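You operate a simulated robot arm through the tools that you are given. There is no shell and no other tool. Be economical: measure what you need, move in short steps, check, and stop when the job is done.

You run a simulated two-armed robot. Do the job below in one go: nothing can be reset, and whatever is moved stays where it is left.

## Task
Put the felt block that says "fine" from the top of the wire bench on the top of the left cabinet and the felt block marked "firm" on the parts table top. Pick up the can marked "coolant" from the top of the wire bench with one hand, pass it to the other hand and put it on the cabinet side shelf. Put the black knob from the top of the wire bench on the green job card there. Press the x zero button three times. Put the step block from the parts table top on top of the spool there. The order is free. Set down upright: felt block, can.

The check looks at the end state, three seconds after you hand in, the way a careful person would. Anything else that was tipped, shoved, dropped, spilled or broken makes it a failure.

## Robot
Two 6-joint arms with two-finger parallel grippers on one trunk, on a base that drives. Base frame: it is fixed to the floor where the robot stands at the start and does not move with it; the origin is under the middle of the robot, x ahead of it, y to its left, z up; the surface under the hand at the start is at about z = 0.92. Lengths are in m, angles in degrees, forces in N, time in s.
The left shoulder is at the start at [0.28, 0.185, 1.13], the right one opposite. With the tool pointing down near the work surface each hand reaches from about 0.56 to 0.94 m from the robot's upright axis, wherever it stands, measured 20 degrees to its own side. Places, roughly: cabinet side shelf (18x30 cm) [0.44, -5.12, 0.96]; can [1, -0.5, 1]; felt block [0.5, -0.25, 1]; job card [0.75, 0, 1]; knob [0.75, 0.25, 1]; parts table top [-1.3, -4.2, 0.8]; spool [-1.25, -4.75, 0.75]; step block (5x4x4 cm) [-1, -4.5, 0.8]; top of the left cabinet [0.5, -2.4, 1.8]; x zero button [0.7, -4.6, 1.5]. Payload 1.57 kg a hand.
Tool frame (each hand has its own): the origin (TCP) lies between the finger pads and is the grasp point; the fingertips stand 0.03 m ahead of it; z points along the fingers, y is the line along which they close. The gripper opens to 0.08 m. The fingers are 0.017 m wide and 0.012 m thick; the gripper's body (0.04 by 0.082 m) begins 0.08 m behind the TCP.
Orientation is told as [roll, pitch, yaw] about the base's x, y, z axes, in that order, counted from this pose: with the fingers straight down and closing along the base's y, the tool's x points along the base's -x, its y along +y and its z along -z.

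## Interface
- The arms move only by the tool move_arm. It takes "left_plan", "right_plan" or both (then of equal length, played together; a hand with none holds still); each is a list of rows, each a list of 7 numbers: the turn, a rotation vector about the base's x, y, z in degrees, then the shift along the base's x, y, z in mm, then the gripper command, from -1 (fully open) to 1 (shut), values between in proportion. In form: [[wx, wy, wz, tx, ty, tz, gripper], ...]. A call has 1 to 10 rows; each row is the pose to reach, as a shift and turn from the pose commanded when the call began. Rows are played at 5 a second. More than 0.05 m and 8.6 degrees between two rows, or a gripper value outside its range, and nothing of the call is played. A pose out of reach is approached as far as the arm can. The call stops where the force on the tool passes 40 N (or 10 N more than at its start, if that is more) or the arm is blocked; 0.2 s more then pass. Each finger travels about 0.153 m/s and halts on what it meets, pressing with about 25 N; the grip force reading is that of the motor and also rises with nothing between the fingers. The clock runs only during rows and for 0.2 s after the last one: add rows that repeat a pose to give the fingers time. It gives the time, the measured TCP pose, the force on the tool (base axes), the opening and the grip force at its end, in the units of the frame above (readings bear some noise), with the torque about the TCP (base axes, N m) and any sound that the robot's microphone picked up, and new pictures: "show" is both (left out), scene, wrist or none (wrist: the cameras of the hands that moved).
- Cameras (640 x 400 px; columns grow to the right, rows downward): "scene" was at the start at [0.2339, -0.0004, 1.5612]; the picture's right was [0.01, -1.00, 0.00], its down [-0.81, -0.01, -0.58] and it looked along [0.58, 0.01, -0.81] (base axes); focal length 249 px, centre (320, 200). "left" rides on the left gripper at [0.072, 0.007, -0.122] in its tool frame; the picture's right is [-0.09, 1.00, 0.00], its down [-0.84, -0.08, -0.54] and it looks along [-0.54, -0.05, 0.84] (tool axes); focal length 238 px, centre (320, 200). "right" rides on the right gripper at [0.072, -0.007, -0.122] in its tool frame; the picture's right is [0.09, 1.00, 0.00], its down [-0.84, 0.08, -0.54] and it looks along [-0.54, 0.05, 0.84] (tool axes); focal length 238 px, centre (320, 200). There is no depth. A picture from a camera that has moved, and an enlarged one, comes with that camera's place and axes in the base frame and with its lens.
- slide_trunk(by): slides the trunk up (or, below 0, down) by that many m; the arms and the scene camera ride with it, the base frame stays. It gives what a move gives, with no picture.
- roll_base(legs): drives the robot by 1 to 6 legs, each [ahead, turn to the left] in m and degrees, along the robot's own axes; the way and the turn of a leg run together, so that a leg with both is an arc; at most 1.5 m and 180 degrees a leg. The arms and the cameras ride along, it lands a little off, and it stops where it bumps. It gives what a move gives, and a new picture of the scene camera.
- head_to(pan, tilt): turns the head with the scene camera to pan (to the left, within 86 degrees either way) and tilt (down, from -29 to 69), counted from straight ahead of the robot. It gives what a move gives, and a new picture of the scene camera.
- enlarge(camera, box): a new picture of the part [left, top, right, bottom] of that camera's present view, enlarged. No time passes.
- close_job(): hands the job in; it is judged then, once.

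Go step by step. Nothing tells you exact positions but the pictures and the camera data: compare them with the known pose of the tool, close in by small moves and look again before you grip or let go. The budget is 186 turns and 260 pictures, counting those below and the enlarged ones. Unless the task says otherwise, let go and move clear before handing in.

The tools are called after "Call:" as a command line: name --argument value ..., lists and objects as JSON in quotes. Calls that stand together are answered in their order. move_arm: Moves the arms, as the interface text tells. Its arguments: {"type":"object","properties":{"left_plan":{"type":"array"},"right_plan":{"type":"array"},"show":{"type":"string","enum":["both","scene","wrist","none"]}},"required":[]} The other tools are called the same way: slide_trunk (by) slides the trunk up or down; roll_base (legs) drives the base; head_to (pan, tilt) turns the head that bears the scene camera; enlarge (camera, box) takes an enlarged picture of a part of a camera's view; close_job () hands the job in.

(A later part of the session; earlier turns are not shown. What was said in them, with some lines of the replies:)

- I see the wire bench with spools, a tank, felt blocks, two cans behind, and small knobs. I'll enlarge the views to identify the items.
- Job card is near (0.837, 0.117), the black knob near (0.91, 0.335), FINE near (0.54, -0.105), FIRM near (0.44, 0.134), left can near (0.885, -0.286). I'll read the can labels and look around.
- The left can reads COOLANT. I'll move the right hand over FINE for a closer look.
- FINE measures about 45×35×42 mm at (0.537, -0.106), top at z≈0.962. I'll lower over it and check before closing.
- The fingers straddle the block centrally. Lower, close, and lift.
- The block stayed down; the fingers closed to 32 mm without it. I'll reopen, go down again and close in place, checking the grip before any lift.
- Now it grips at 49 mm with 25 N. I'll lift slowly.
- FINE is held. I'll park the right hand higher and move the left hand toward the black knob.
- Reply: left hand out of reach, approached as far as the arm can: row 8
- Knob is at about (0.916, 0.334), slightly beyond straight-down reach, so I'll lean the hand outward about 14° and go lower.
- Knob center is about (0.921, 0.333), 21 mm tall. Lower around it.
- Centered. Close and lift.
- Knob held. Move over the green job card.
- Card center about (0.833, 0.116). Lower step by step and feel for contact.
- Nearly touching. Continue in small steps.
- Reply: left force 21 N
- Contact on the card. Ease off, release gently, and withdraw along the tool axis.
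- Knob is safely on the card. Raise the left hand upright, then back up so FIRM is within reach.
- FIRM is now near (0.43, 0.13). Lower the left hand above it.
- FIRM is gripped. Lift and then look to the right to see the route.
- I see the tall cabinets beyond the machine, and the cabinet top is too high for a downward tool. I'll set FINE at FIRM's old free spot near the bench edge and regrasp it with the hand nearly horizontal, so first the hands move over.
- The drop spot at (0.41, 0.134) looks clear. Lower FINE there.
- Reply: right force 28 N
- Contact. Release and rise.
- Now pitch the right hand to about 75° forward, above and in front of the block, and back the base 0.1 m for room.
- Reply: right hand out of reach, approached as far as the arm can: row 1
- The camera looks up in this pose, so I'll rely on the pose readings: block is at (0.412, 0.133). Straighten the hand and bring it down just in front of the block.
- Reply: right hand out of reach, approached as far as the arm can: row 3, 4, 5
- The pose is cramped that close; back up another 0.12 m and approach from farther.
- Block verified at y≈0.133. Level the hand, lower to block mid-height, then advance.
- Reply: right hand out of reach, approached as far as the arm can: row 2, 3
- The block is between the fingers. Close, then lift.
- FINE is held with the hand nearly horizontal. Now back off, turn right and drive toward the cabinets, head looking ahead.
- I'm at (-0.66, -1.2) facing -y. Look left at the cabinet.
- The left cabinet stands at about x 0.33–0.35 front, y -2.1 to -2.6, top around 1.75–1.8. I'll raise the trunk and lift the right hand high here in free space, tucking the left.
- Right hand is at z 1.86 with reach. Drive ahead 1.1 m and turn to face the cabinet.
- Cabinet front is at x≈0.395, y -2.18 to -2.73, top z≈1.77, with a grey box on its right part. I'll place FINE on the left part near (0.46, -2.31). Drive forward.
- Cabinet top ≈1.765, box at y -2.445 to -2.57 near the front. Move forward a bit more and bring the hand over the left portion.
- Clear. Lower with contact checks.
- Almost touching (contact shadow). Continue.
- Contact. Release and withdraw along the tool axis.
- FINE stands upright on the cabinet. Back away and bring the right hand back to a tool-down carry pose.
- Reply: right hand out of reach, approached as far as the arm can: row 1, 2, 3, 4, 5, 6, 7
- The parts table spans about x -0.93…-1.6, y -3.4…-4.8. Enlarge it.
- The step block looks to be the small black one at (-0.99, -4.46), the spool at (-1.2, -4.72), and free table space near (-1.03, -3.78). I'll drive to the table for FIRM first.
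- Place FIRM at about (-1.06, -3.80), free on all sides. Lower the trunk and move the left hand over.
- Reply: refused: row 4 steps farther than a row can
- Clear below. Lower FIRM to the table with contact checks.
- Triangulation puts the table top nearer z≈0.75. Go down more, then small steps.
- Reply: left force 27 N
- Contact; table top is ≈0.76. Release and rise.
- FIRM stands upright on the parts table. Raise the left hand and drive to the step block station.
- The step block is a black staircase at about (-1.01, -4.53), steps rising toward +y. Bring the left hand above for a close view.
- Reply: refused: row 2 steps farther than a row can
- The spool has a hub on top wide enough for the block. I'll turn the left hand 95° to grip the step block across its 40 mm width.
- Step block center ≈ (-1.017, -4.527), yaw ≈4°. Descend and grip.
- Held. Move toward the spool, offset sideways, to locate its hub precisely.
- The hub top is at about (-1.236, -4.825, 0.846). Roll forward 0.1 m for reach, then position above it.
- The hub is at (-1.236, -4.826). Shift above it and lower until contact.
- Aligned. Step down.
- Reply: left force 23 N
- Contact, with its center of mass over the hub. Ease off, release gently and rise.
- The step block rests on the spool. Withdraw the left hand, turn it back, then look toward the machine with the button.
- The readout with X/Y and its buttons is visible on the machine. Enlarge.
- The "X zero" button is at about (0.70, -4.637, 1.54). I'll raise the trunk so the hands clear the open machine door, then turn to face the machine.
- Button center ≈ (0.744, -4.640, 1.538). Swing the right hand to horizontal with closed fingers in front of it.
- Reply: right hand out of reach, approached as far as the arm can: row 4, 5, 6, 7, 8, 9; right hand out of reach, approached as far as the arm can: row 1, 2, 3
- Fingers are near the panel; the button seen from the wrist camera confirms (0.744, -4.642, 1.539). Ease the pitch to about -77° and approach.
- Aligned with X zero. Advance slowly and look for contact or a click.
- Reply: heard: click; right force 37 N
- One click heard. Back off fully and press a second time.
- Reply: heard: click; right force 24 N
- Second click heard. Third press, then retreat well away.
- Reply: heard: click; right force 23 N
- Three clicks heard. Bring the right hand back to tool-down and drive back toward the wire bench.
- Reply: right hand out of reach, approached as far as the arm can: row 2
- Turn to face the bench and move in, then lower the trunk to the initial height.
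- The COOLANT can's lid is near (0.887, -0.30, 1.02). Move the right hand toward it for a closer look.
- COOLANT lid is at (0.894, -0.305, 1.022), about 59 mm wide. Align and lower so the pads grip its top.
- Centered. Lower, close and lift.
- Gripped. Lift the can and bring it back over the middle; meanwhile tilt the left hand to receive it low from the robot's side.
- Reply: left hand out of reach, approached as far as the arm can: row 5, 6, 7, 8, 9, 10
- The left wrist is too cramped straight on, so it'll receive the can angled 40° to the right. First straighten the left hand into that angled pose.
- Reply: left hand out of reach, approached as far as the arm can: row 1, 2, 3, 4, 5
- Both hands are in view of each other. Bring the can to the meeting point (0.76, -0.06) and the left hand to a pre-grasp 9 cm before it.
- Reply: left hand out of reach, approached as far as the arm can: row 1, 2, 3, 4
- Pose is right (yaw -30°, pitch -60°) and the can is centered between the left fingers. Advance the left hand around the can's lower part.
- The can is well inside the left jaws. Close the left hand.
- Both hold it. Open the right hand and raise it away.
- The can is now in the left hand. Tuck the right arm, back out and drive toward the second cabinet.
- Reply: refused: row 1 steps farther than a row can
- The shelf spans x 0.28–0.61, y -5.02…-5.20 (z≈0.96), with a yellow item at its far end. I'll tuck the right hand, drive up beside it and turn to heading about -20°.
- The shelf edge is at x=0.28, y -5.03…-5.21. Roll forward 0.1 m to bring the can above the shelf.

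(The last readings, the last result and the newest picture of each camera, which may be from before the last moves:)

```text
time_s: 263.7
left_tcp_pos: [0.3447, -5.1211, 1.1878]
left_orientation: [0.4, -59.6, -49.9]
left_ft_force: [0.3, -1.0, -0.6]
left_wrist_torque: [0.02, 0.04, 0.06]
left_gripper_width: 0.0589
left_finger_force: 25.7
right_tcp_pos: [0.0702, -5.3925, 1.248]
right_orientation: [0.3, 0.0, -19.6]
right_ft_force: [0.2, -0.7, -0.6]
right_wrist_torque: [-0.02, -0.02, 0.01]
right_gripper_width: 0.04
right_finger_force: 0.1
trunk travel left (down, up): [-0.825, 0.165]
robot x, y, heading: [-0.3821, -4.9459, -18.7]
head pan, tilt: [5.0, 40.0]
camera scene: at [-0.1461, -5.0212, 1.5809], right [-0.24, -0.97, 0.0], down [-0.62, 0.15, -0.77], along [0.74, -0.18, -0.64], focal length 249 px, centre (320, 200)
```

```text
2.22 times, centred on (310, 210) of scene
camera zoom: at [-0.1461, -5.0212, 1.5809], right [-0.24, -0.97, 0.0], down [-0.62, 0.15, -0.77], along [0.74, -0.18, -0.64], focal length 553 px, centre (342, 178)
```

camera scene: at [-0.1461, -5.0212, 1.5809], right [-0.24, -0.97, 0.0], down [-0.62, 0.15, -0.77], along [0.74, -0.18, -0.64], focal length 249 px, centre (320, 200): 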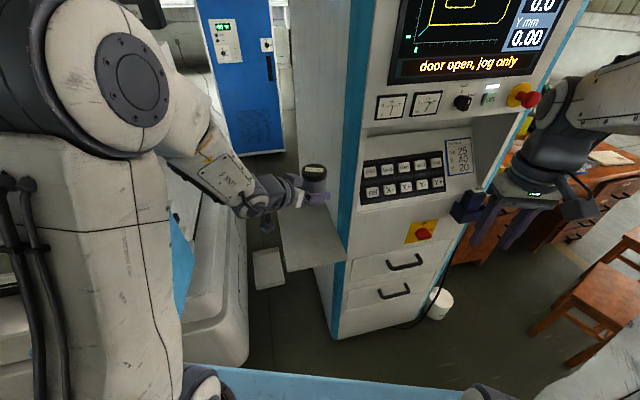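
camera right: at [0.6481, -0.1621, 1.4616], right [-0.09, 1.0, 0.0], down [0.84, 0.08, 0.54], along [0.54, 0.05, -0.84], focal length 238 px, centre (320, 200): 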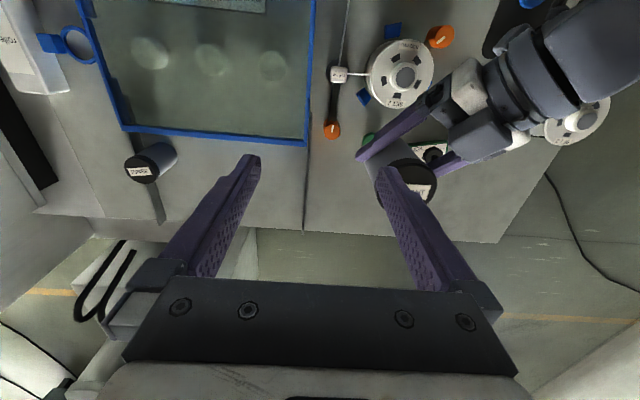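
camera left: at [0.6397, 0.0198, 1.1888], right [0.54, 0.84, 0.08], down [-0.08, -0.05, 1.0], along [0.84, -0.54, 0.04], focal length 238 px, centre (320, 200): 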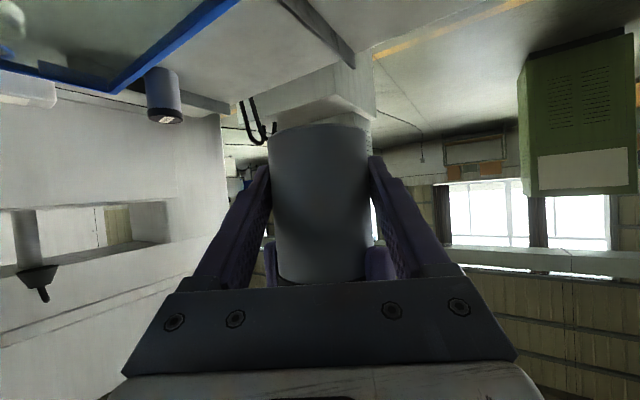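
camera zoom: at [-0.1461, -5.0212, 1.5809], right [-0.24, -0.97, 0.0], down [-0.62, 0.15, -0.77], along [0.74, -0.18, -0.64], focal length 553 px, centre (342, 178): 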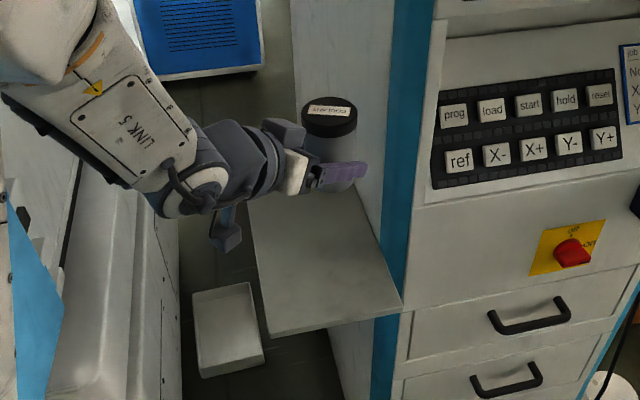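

Shelf height 0.96 is confirmed from two views. Lower the can to just above the shelf.

Call:
move_arm --left_plan '[[0, 0, 0, 3, 4, -40, 1], [0, 0, 0, 5, 9, -85, 1], [0, 0, 0, 5, 9, -130, 1], [0, 0, 0, 5, 9, -165, 1]]' --show "both"

Call:
enlarge --camera "scene" --box '[230, 150, 370, 290]'

```text
time_s: 264.7
left_tcp_pos: [0.3794, -5.1151, 1.048]
left_orientation: [-2.3, -58.9, -48.0]
left_ft_force: [0.7, 0.6, -0.4]
left_wrist_torque: [0.0, 0.02, -0.02]
left_gripper_width: 0.0592
left_finger_force: 24.5
left hand out of reach, approached as far as the arm can: row 3, 4
right_tcp_pos: [0.0717, -5.3922, 1.2484]
right_orientation: [0.3, 0.0, -19.6]
right_ft_force: [-0.6, -0.1, 0.2]
right_wrist_torque: [0.0, -0.04, 0.02]
right_gripper_width: 0.04
right_finger_force: 0.0
trunk travel left (down, up): [-0.825, 0.165]
robot x, y, heading: [-0.3807, -4.9513, -18.8]
head pan, tilt: [5.0, 40.0]
camera scene: at [-0.1458, -5.0213, 1.5809], right [-0.24, -0.97, 0.0], down [-0.62, 0.15, -0.77], along [0.74, -0.18, -0.64], focal length 249 px, centre (320, 200)
camera left: at [0.2933, -5.0039, 1.0497], right [0.79, 0.61, 0.06], down [-0.06, -0.01, 1.0], along [0.6, -0.8, 0.03], focal length 238 px, centre (320, 200)
```

scene: 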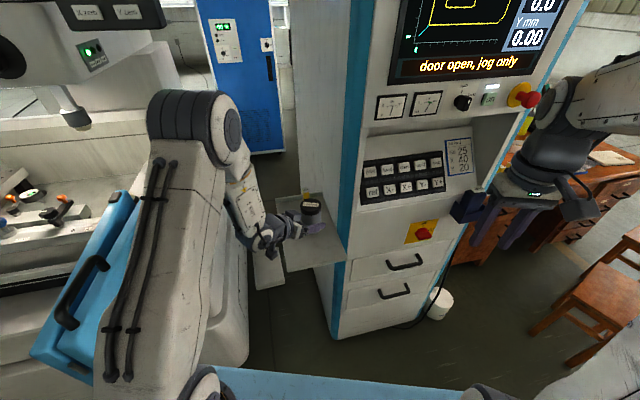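
left: 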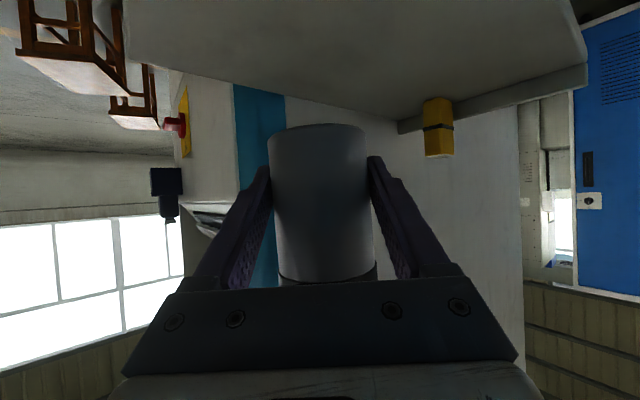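

```text
2.86 times, centred on (300, 220) of scene
camera zoom: at [-0.1458, -5.0213, 1.5809], right [-0.24, -0.97, 0.0], down [-0.62, 0.15, -0.77], along [0.74, -0.18, -0.64], focal length 712 px, centre (377, 143)
```

zoom: 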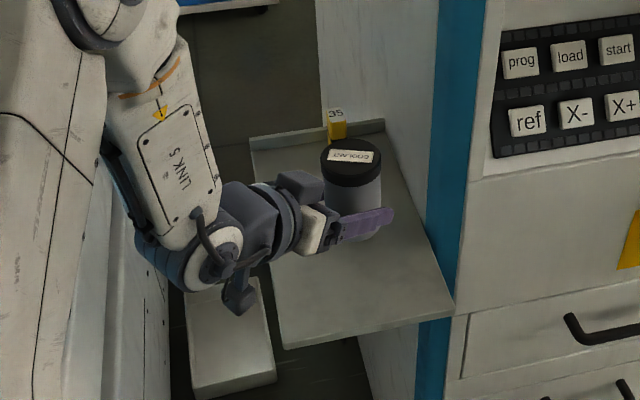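

The arm nears a joint limit, so I'll lower the rest with the trunk. Elbow and door stay clear.

Call:
slide_trunk --by -0.042

Call:
move_arm --left_plan '[[0.4, -1.4, 0.2, 4, 0, 0, 1], [0.4, -1.4, 0.2, 4, 0, 0, 1]]' --show "both"

Call:
enlarge --camera "scene" --box '[230, 150, 370, 290]'

```text
time_s: 265.6
left_tcp_pos: [0.3788, -5.1174, 1.0073]
left_orientation: [-2.3, -58.9, -48.0]
left_ft_force: [0.5, 1.2, -0.4]
left_wrist_torque: [-0.02, 0.0, -0.01]
left_gripper_width: 0.0588
left_finger_force: 24.9
right_tcp_pos: [0.0706, -5.3927, 1.2051]
right_orientation: [0.3, 0.0, -19.6]
right_ft_force: [0.4, 0.5, 0.0]
right_wrist_torque: [0.0, 0.02, 0.02]
right_gripper_width: 0.0401
right_finger_force: 0.1
trunk travel left (down, up): [-0.783, 0.207]
robot x, y, heading: [-0.3822, -4.9516, -18.7]
head pan, tilt: [5.0, 40.0]
```

```text
time_s: 266.1
left_tcp_pos: [0.3885, -5.1167, 1.0107]
left_orientation: [-0.7, -59.2, -49.4]
left_ft_force: [0.4, -1.3, 0.1]
left_wrist_torque: [0.02, 0.0, 0.02]
left_gripper_width: 0.0587
left_finger_force: 25.1
left hand out of reach, approached as far as the arm can: row 1, 2
right_tcp_pos: [0.0713, -5.3926, 1.206]
right_orientation: [0.2, 0.1, -19.7]
right_ft_force: [0.3, -0.2, 0.6]
right_wrist_torque: [0.01, -0.03, -0.02]
right_gripper_width: 0.0399
right_finger_force: 0.0
trunk travel left (down, up): [-0.783, 0.207]
robot x, y, heading: [-0.3803, -4.9484, -18.6]
head pan, tilt: [5.0, 40.0]
camera scene: at [-0.1457, -5.0213, 1.5389], right [-0.24, -0.97, 0.0], down [-0.62, 0.15, -0.77], along [0.74, -0.18, -0.64], focal length 249 px, centre (320, 200)
camera left: at [0.3017, -5.0047, 1.0112], right [0.79, 0.61, 0.07], down [-0.08, -0.02, 1.0], along [0.6, -0.8, 0.04], focal length 238 px, centre (320, 200)
```

scene: 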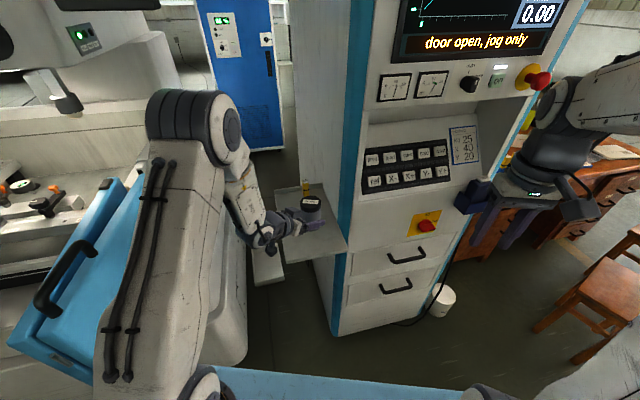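
left: 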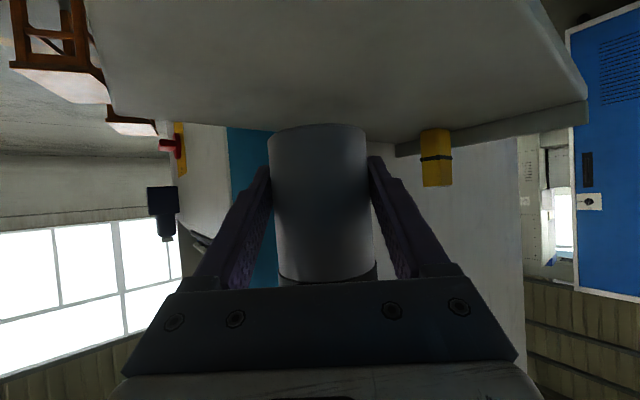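

```text
2.86 times, centred on (300, 220) of scene
camera zoom: at [-0.1457, -5.0213, 1.5389], right [-0.24, -0.97, 0.0], down [-0.62, 0.15, -0.77], along [0.74, -0.18, -0.64], focal length 712 px, centre (377, 143)
```

zoom: 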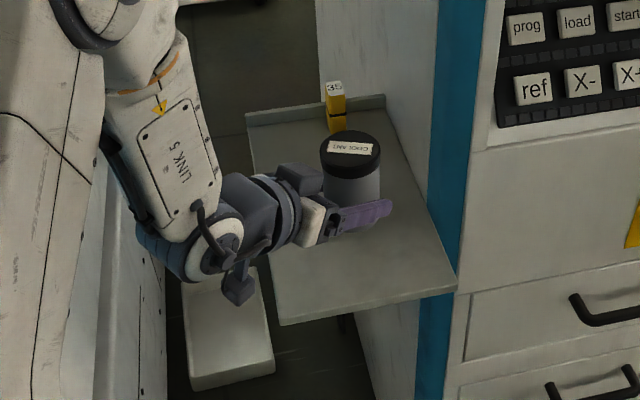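

Lower by small trunk steps, watching the force.

Call:
slide_trunk --by -0.01

Call:
slide_trunk --by -0.004

Call:
enlarge --camera "left" --box '[230, 80, 410, 200]'

```text
time_s: 266.7
left_tcp_pos: [0.3877, -5.116, 1.0001]
left_orientation: [-0.8, -59.3, -49.4]
left_ft_force: [0.7, 0.6, -0.1]
left_wrist_torque: [0.04, 0.05, -0.01]
left_gripper_width: 0.0591
left_finger_force: 25.4
right_tcp_pos: [0.0728, -5.3922, 1.1955]
right_orientation: [0.2, 0.0, -19.6]
right_ft_force: [-0.7, 0.5, -0.5]
right_wrist_torque: [0.01, -0.01, 0.05]
right_gripper_width: 0.04
right_finger_force: 0.1
trunk travel left (down, up): [-0.773, 0.217]
robot x, y, heading: [-0.3794, -4.9463, -18.7]
head pan, tilt: [5.0, 40.0]
```

```text
time_s: 267.3
left_tcp_pos: [0.3882, -5.1161, 0.9971]
left_orientation: [-0.7, -59.3, -49.3]
left_ft_force: [0.7, -0.1, 0.5]
left_wrist_torque: [-0.01, 0.0, 0.04]
left_gripper_width: 0.059
left_finger_force: 24.8
right_tcp_pos: [0.0718, -5.3927, 1.1932]
right_orientation: [0.4, 0.0, -19.5]
right_ft_force: [-0.3, 0.5, -0.1]
right_wrist_torque: [-0.01, 0.01, 0.02]
right_gripper_width: 0.0402
right_finger_force: 0.0
trunk travel left (down, up): [-0.769, 0.221]
robot x, y, heading: [-0.3834, -4.9479, -18.7]
head pan, tilt: [5.0, 40.0]
```

```text
3.33 times, centred on (320, 140) of left
camera zoom: at [0.3015, -5.0047, 0.9971], right [0.79, 0.61, 0.07], down [-0.08, -0.02, 1.0], along [0.6, -0.8, 0.04], focal length 794 px, centre (320, 400)
```

zoom: 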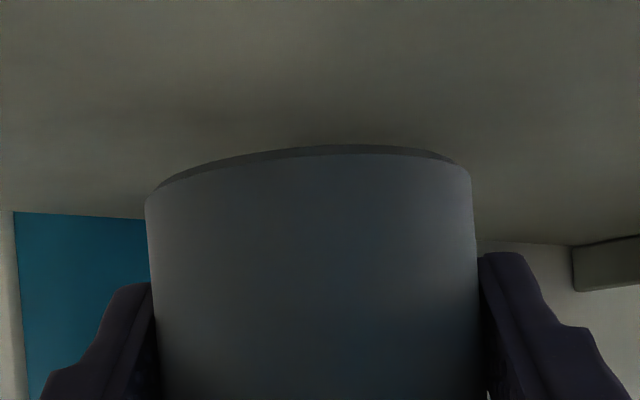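

Call:
slide_trunk --by -0.003

Call:
slide_trunk --by -0.002

Call:
enlarge --camera "left" --box '[230, 80, 410, 200]'

```text
time_s: 267.8
left_tcp_pos: [0.3879, -5.1166, 0.9935]
left_orientation: [-0.8, -59.3, -49.3]
left_ft_force: [-0.8, 0.2, -0.3]
left_wrist_torque: [-0.02, 0.04, -0.01]
left_gripper_width: 0.059
left_finger_force: 25.1
right_tcp_pos: [0.0707, -5.3925, 1.1887]
right_orientation: [0.3, 0.1, -19.5]
right_ft_force: [-0.6, -0.5, -0.6]
right_wrist_torque: [0.01, -0.02, 0.02]
right_gripper_width: 0.04
right_finger_force: 0.1
trunk travel left (down, up): [-0.766, 0.224]
robot x, y, heading: [-0.3834, -4.9543, -19.0]
head pan, tilt: [5.0, 40.0]
```

```text
time_s: 268.3
left_tcp_pos: [0.3881, -5.1162, 0.9917]
left_orientation: [-0.7, -59.2, -49.3]
left_ft_force: [-0.6, 0.2, 0.0]
left_wrist_torque: [0.03, 0.0, 0.01]
left_gripper_width: 0.0591
left_finger_force: 25.5
right_tcp_pos: [0.0717, -5.3922, 1.1877]
right_orientation: [0.3, 0.0, -19.6]
right_ft_force: [-0.6, 1.2, -0.7]
right_wrist_torque: [0.02, 0.02, -0.01]
right_gripper_width: 0.0399
right_finger_force: 0.1
trunk travel left (down, up): [-0.764, 0.226]
robot x, y, heading: [-0.3785, -4.9475, -18.8]
head pan, tilt: [5.0, 40.0]
```

```text
3.33 times, centred on (320, 140) of left
camera zoom: at [0.3015, -5.0047, 0.9921], right [0.79, 0.61, 0.07], down [-0.08, -0.02, 1.0], along [0.6, -0.8, 0.04], focal length 794 px, centre (320, 400)
```

zoom: 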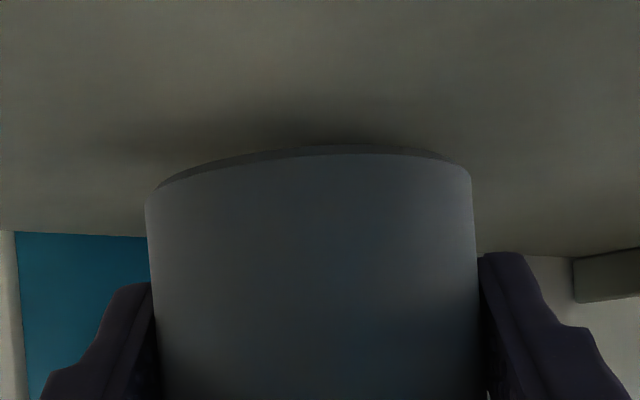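

Call:
slide_trunk --by -0.003

Call:
slide_trunk --by -0.002

Call:
enlarge --camera "scene" --box '[270, 170, 350, 240]'

```text
time_s: 268.8
left_tcp_pos: [0.3874, -5.1167, 0.9878]
left_orientation: [-0.6, -59.3, -49.4]
left_ft_force: [0.1, 0.0, -0.6]
left_wrist_torque: [0.0, 0.04, -0.03]
left_gripper_width: 0.0589
left_finger_force: 25.0
right_tcp_pos: [0.0714, -5.3916, 1.1842]
right_orientation: [0.4, 0.0, -19.6]
right_ft_force: [-0.7, 0.9, -0.8]
right_wrist_torque: [-0.02, 0.01, 0.03]
right_gripper_width: 0.0403
right_finger_force: 0.0
trunk travel left (down, up): [-0.761, 0.229]
robot x, y, heading: [-0.3825, -4.9484, -18.7]
head pan, tilt: [5.0, 40.0]
```

```text
time_s: 269.3
left_tcp_pos: [0.387, -5.117, 0.9862]
left_orientation: [-0.7, -59.2, -49.3]
left_ft_force: [0.0, 0.5, 1.1]
left_wrist_torque: [0.01, 0.01, -0.02]
left_gripper_width: 0.0591
left_finger_force: 24.8
right_tcp_pos: [0.0703, -5.3915, 1.1813]
right_orientation: [0.3, 0.1, -19.5]
right_ft_force: [0.4, -0.5, 0.6]
right_wrist_torque: [0.0, 0.0, 0.0]
right_gripper_width: 0.0397
right_finger_force: 0.0
trunk travel left (down, up): [-0.759, 0.231]
robot x, y, heading: [-0.384, -4.9487, -18.9]
head pan, tilt: [5.0, 40.0]
```

```text
5.71 times, centred on (310, 205) of scene
camera zoom: at [-0.1458, -5.0213, 1.5149], right [-0.24, -0.97, 0.0], down [-0.62, 0.15, -0.77], along [0.74, -0.18, -0.64], focal length 1423 px, centre (377, 171)
```

zoom: 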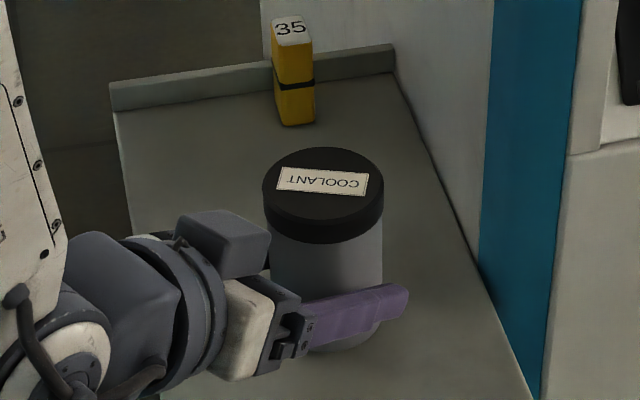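

Call:
slide_trunk --by -0.003

Call:
slide_trunk --by -0.003

Call:
enlarge --camera "left" --box '[230, 80, 410, 200]'

```text
time_s: 269.9
left_tcp_pos: [0.3881, -5.1175, 0.9853]
left_orientation: [-0.6, -59.4, -49.4]
left_ft_force: [-0.2, 0.6, 2.4]
left_wrist_torque: [0.04, -0.15, 0.01]
left_gripper_width: 0.0589
left_finger_force: 25.2
right_tcp_pos: [0.0708, -5.3912, 1.1786]
right_orientation: [0.3, 0.0, -19.6]
right_ft_force: [-0.3, 0.4, 0.4]
right_wrist_torque: [0.04, 0.0, -0.01]
right_gripper_width: 0.0402
right_finger_force: 0.1
trunk travel left (down, up): [-0.756, 0.234]
robot x, y, heading: [-0.3789, -4.9468, -18.7]
head pan, tilt: [5.0, 40.0]
```

```text
time_s: 270.4
left_tcp_pos: [0.3877, -5.1181, 0.984]
left_orientation: [-0.4, -59.7, -49.5]
left_ft_force: [-6.7, 3.3, 21.5]
left_wrist_torque: [0.11, -0.18, 0.01]
left_gripper_width: 0.0588
left_finger_force: 24.8
right_tcp_pos: [0.0709, -5.3919, 1.1769]
right_orientation: [0.4, 0.1, -19.5]
right_ft_force: [0.2, 0.2, 0.4]
right_wrist_torque: [-0.03, 0.01, -0.01]
right_gripper_width: 0.0399
right_finger_force: 0.1
trunk travel left (down, up): [-0.753, 0.237]
robot x, y, heading: [-0.3793, -4.9522, -18.5]
head pan, tilt: [5.0, 40.0]
```

```text
3.33 times, centred on (320, 140) of left
camera zoom: at [0.3018, -5.0051, 0.9835], right [0.79, 0.61, 0.08], down [-0.09, -0.01, 1.0], along [0.6, -0.8, 0.04], focal length 794 px, centre (320, 400)
```

zoom: 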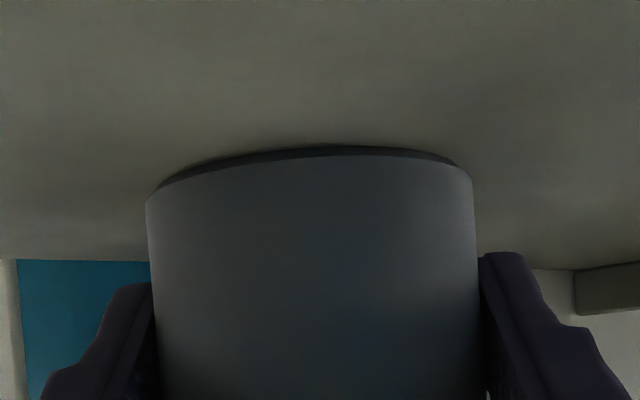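

Contact on the shelf. Relieve the pressure, open the left hand, then lift it straight up with the trunk.

Call:
slide_trunk --by 0.003

Call:
move_arm --left_plan '[[0, 0, 0, 0, 0, 0, 0.4], [0, 0, 0, 0, 0, 0, 0], [0, 0, 0, 0, 0, 0, -1], [0, 0, 0, 0, 0, 0, -1]]' --show "wrist"

Call:
enlarge --camera "scene" --box '[270, 170, 350, 240]'

```text
time_s: 270.9
left_tcp_pos: [0.3877, -5.1169, 0.9842]
left_orientation: [-0.6, -59.4, -49.4]
left_ft_force: [2.8, -3.5, 13.1]
left_wrist_torque: [-0.28, -0.52, -0.05]
left_gripper_width: 0.059
left_finger_force: 25.1
right_tcp_pos: [0.0719, -5.3923, 1.1782]
right_orientation: [0.3, 0.0, -19.6]
right_ft_force: [0.6, 0.3, 0.4]
right_wrist_torque: [0.01, -0.02, -0.02]
right_gripper_width: 0.0398
right_finger_force: 0.1
trunk travel left (down, up): [-0.756, 0.234]
robot x, y, heading: [-0.3755, -4.947, -19.2]
head pan, tilt: [5.0, 40.0]
```

```text
time_s: 271.9
left_tcp_pos: [0.387, -5.1166, 0.9815]
left_orientation: [-0.7, -59.2, -49.4]
left_ft_force: [0.1, 0.3, -0.5]
left_wrist_torque: [-0.03, -0.01, 0.02]
left_gripper_width: 0.0799
left_finger_force: 0.1
right_tcp_pos: [0.0702, -5.3919, 1.1792]
right_orientation: [0.3, 0.0, -19.6]
right_ft_force: [0.3, 0.0, 0.4]
right_wrist_torque: [0.0, -0.01, 0.01]
right_gripper_width: 0.0402
right_finger_force: 0.0
trunk travel left (down, up): [-0.756, 0.234]
robot x, y, heading: [-0.3793, -4.948, -18.7]
head pan, tilt: [5.0, 40.0]
camera left: at [0.3011, -5.0045, 0.9838], right [0.79, 0.61, 0.07], down [-0.08, -0.02, 1.0], along [0.6, -0.8, 0.03], focal length 238 px, centre (320, 200)
```

left: 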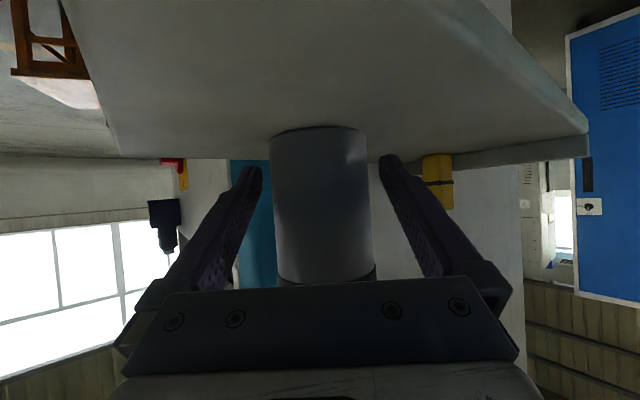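

```text
5.71 times, centred on (310, 205) of scene
camera zoom: at [-0.1459, -5.0212, 1.5118], right [-0.24, -0.97, 0.0], down [-0.62, 0.15, -0.77], along [0.74, -0.18, -0.64], focal length 1423 px, centre (377, 171)
```

zoom: 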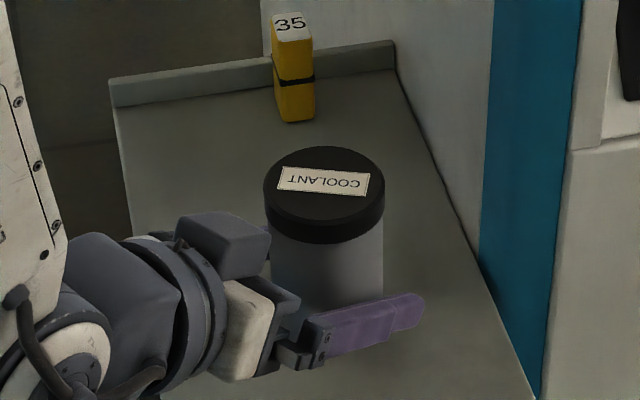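

The can stands free. Lift the hand straight up.

Call:
slide_trunk --by 0.05

Call:
enlarge --camera "scene" --box '[250, 160, 370, 265]'

Call:
slide_trunk --by 0.1

Call:
enlarge --camera "scene" --box '[250, 160, 370, 265]'

```text
time_s: 272.8
left_tcp_pos: [0.388, -5.1169, 1.0324]
left_orientation: [-0.7, -59.3, -49.3]
left_ft_force: [-0.1, 0.7, -0.7]
left_wrist_torque: [0.01, 0.02, 0.0]
left_gripper_width: 0.0798
left_finger_force: 0.1
right_tcp_pos: [0.0702, -5.3921, 1.2292]
right_orientation: [0.3, 0.2, -19.6]
right_ft_force: [-0.2, -0.5, -0.7]
right_wrist_torque: [0.02, 0.0, 0.02]
right_gripper_width: 0.0401
right_finger_force: 0.1
trunk travel left (down, up): [-0.806, 0.184]
robot x, y, heading: [-0.3774, -4.95, -18.7]
head pan, tilt: [5.0, 40.0]
```

```text
3.81 times, centred on (310, 212) of scene
camera zoom: at [-0.1457, -5.0213, 1.5618], right [-0.24, -0.97, 0.0], down [-0.62, 0.15, -0.77], along [0.74, -0.18, -0.64], focal length 949 px, centre (358, 152)
```

zoom: 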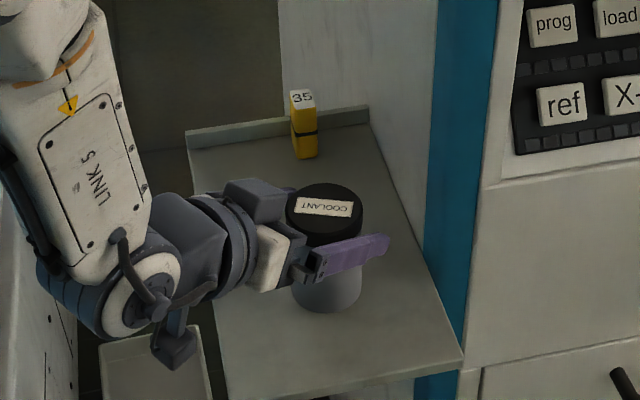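

```text
time_s: 274.1
left_tcp_pos: [0.3867, -5.1173, 1.1332]
left_orientation: [-0.7, -59.3, -49.3]
left_ft_force: [-0.2, 0.7, -0.8]
left_wrist_torque: [0.03, 0.0, -0.02]
left_gripper_width: 0.0799
left_finger_force: 0.0
right_tcp_pos: [0.0709, -5.3925, 1.3286]
right_orientation: [0.3, 0.2, -19.6]
right_ft_force: [-1.0, 0.8, 0.6]
right_wrist_torque: [0.02, -0.01, 0.01]
right_gripper_width: 0.04
right_finger_force: 0.1
trunk travel left (down, up): [-0.906, 0.084]
robot x, y, heading: [-0.376, -4.9483, -18.7]
head pan, tilt: [5.0, 40.0]
```

```text
3.81 times, centred on (310, 212) of scene
camera zoom: at [-0.1457, -5.0213, 1.6618], right [-0.24, -0.97, 0.0], down [-0.62, 0.15, -0.77], along [0.74, -0.18, -0.64], focal length 949 px, centre (358, 152)
```

zoom: 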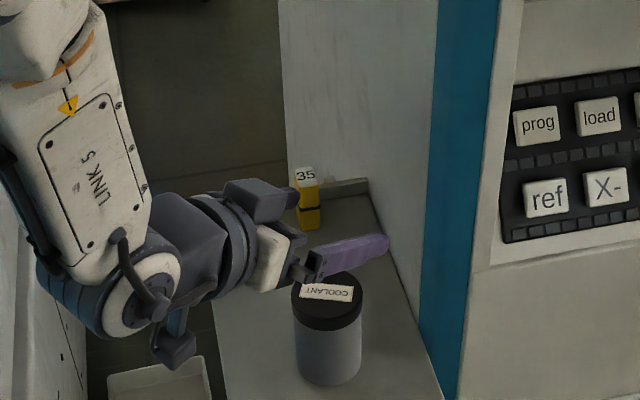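

The can is upright on the shelf and the hand is clear above. Rise a bit more, back away, and take a last look.

Call:
slide_trunk --by 0.05

Call:
roll_base --legs '[[-0.2, 0]]'

Call:
enlarge --camera "scene" --box '[240, 150, 380, 280]'

```text
time_s: 275.1
left_tcp_pos: [0.388, -5.1167, 1.184]
left_orientation: [-0.7, -59.4, -49.2]
left_ft_force: [-0.4, 0.8, -0.8]
left_wrist_torque: [-0.03, 0.0, -0.02]
left_gripper_width: 0.0799
left_finger_force: 0.1
right_tcp_pos: [0.072, -5.3928, 1.379]
right_orientation: [0.3, 0.1, -19.5]
right_ft_force: [0.0, 0.4, 0.3]
right_wrist_torque: [-0.03, 0.05, 0.06]
right_gripper_width: 0.0399
right_finger_force: 0.0
trunk travel left (down, up): [-0.956, 0.034]
robot x, y, heading: [-0.3824, -4.9517, -18.8]
head pan, tilt: [5.0, 40.0]
```

```text
time_s: 276.7
left_tcp_pos: [0.1923, -5.0522, 1.1842]
left_orientation: [-0.8, -59.3, -49.3]
left_ft_force: [0.8, 0.2, 0.6]
left_wrist_torque: [0.07, -0.01, -0.01]
left_gripper_width: 0.08
left_finger_force: 0.0
right_tcp_pos: [-0.1235, -5.328, 1.379]
right_orientation: [0.3, 0.0, -19.6]
right_ft_force: [0.2, 0.0, 0.2]
right_wrist_torque: [0.02, 0.04, 0.01]
right_gripper_width: 0.0399
right_finger_force: 0.1
trunk travel left (down, up): [-0.956, 0.034]
robot x, y, heading: [-0.5756, -4.8797, -18.3]
head pan, tilt: [5.0, 40.0]
camera scene: at [-0.3408, -4.9553, 1.7119], right [-0.24, -0.97, 0.0], down [-0.62, 0.15, -0.77], along [0.74, -0.18, -0.64], focal length 249 px, centre (320, 200)
```

scene: 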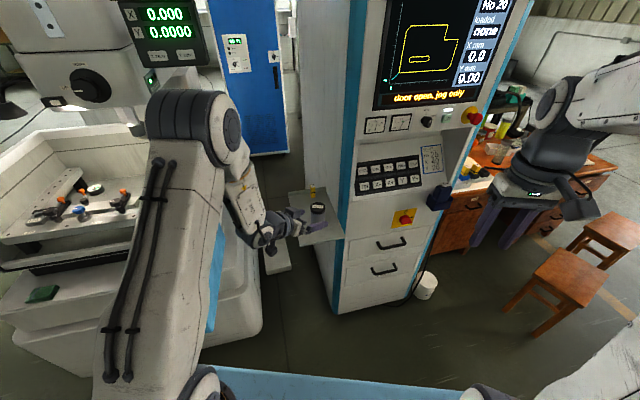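

```text
3.08 times, centred on (310, 215) of scene
camera zoom: at [-0.3408, -4.9553, 1.7119], right [-0.24, -0.97, 0.0], down [-0.62, 0.15, -0.77], along [0.74, -0.18, -0.64], focal length 766 px, centre (351, 154)
```

zoom: 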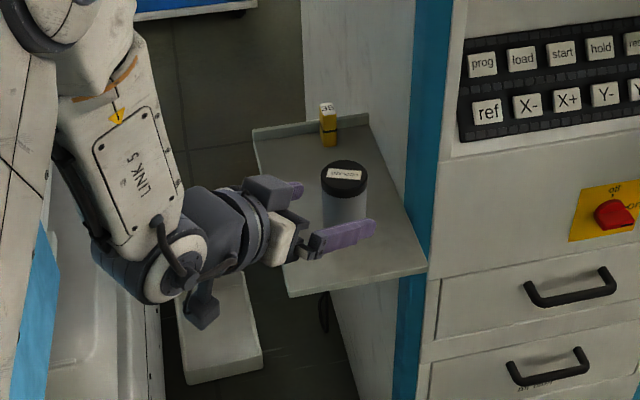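

Everything is in place: the can upright on the shelf, both felt blocks set, the knob on the card, the step block on the spool, and three clicks on the X zero button. Handing in.

Call:
close_job

```text
The job is handed in.
```

All parts of the job are done and handed in:

- **Felt blocks:** "fine" stands upright on the top of the left cabinet, and "firm" stands upright on the parts table.
- **Coolant can:** picked up with the right hand, passed to the left, and set upright on the cabinet side shelf.
- **Black knob:** on the green job card.
- **X zero button:** pressed three times, with a click heard each time.
- **Step block:** on top of the spool.
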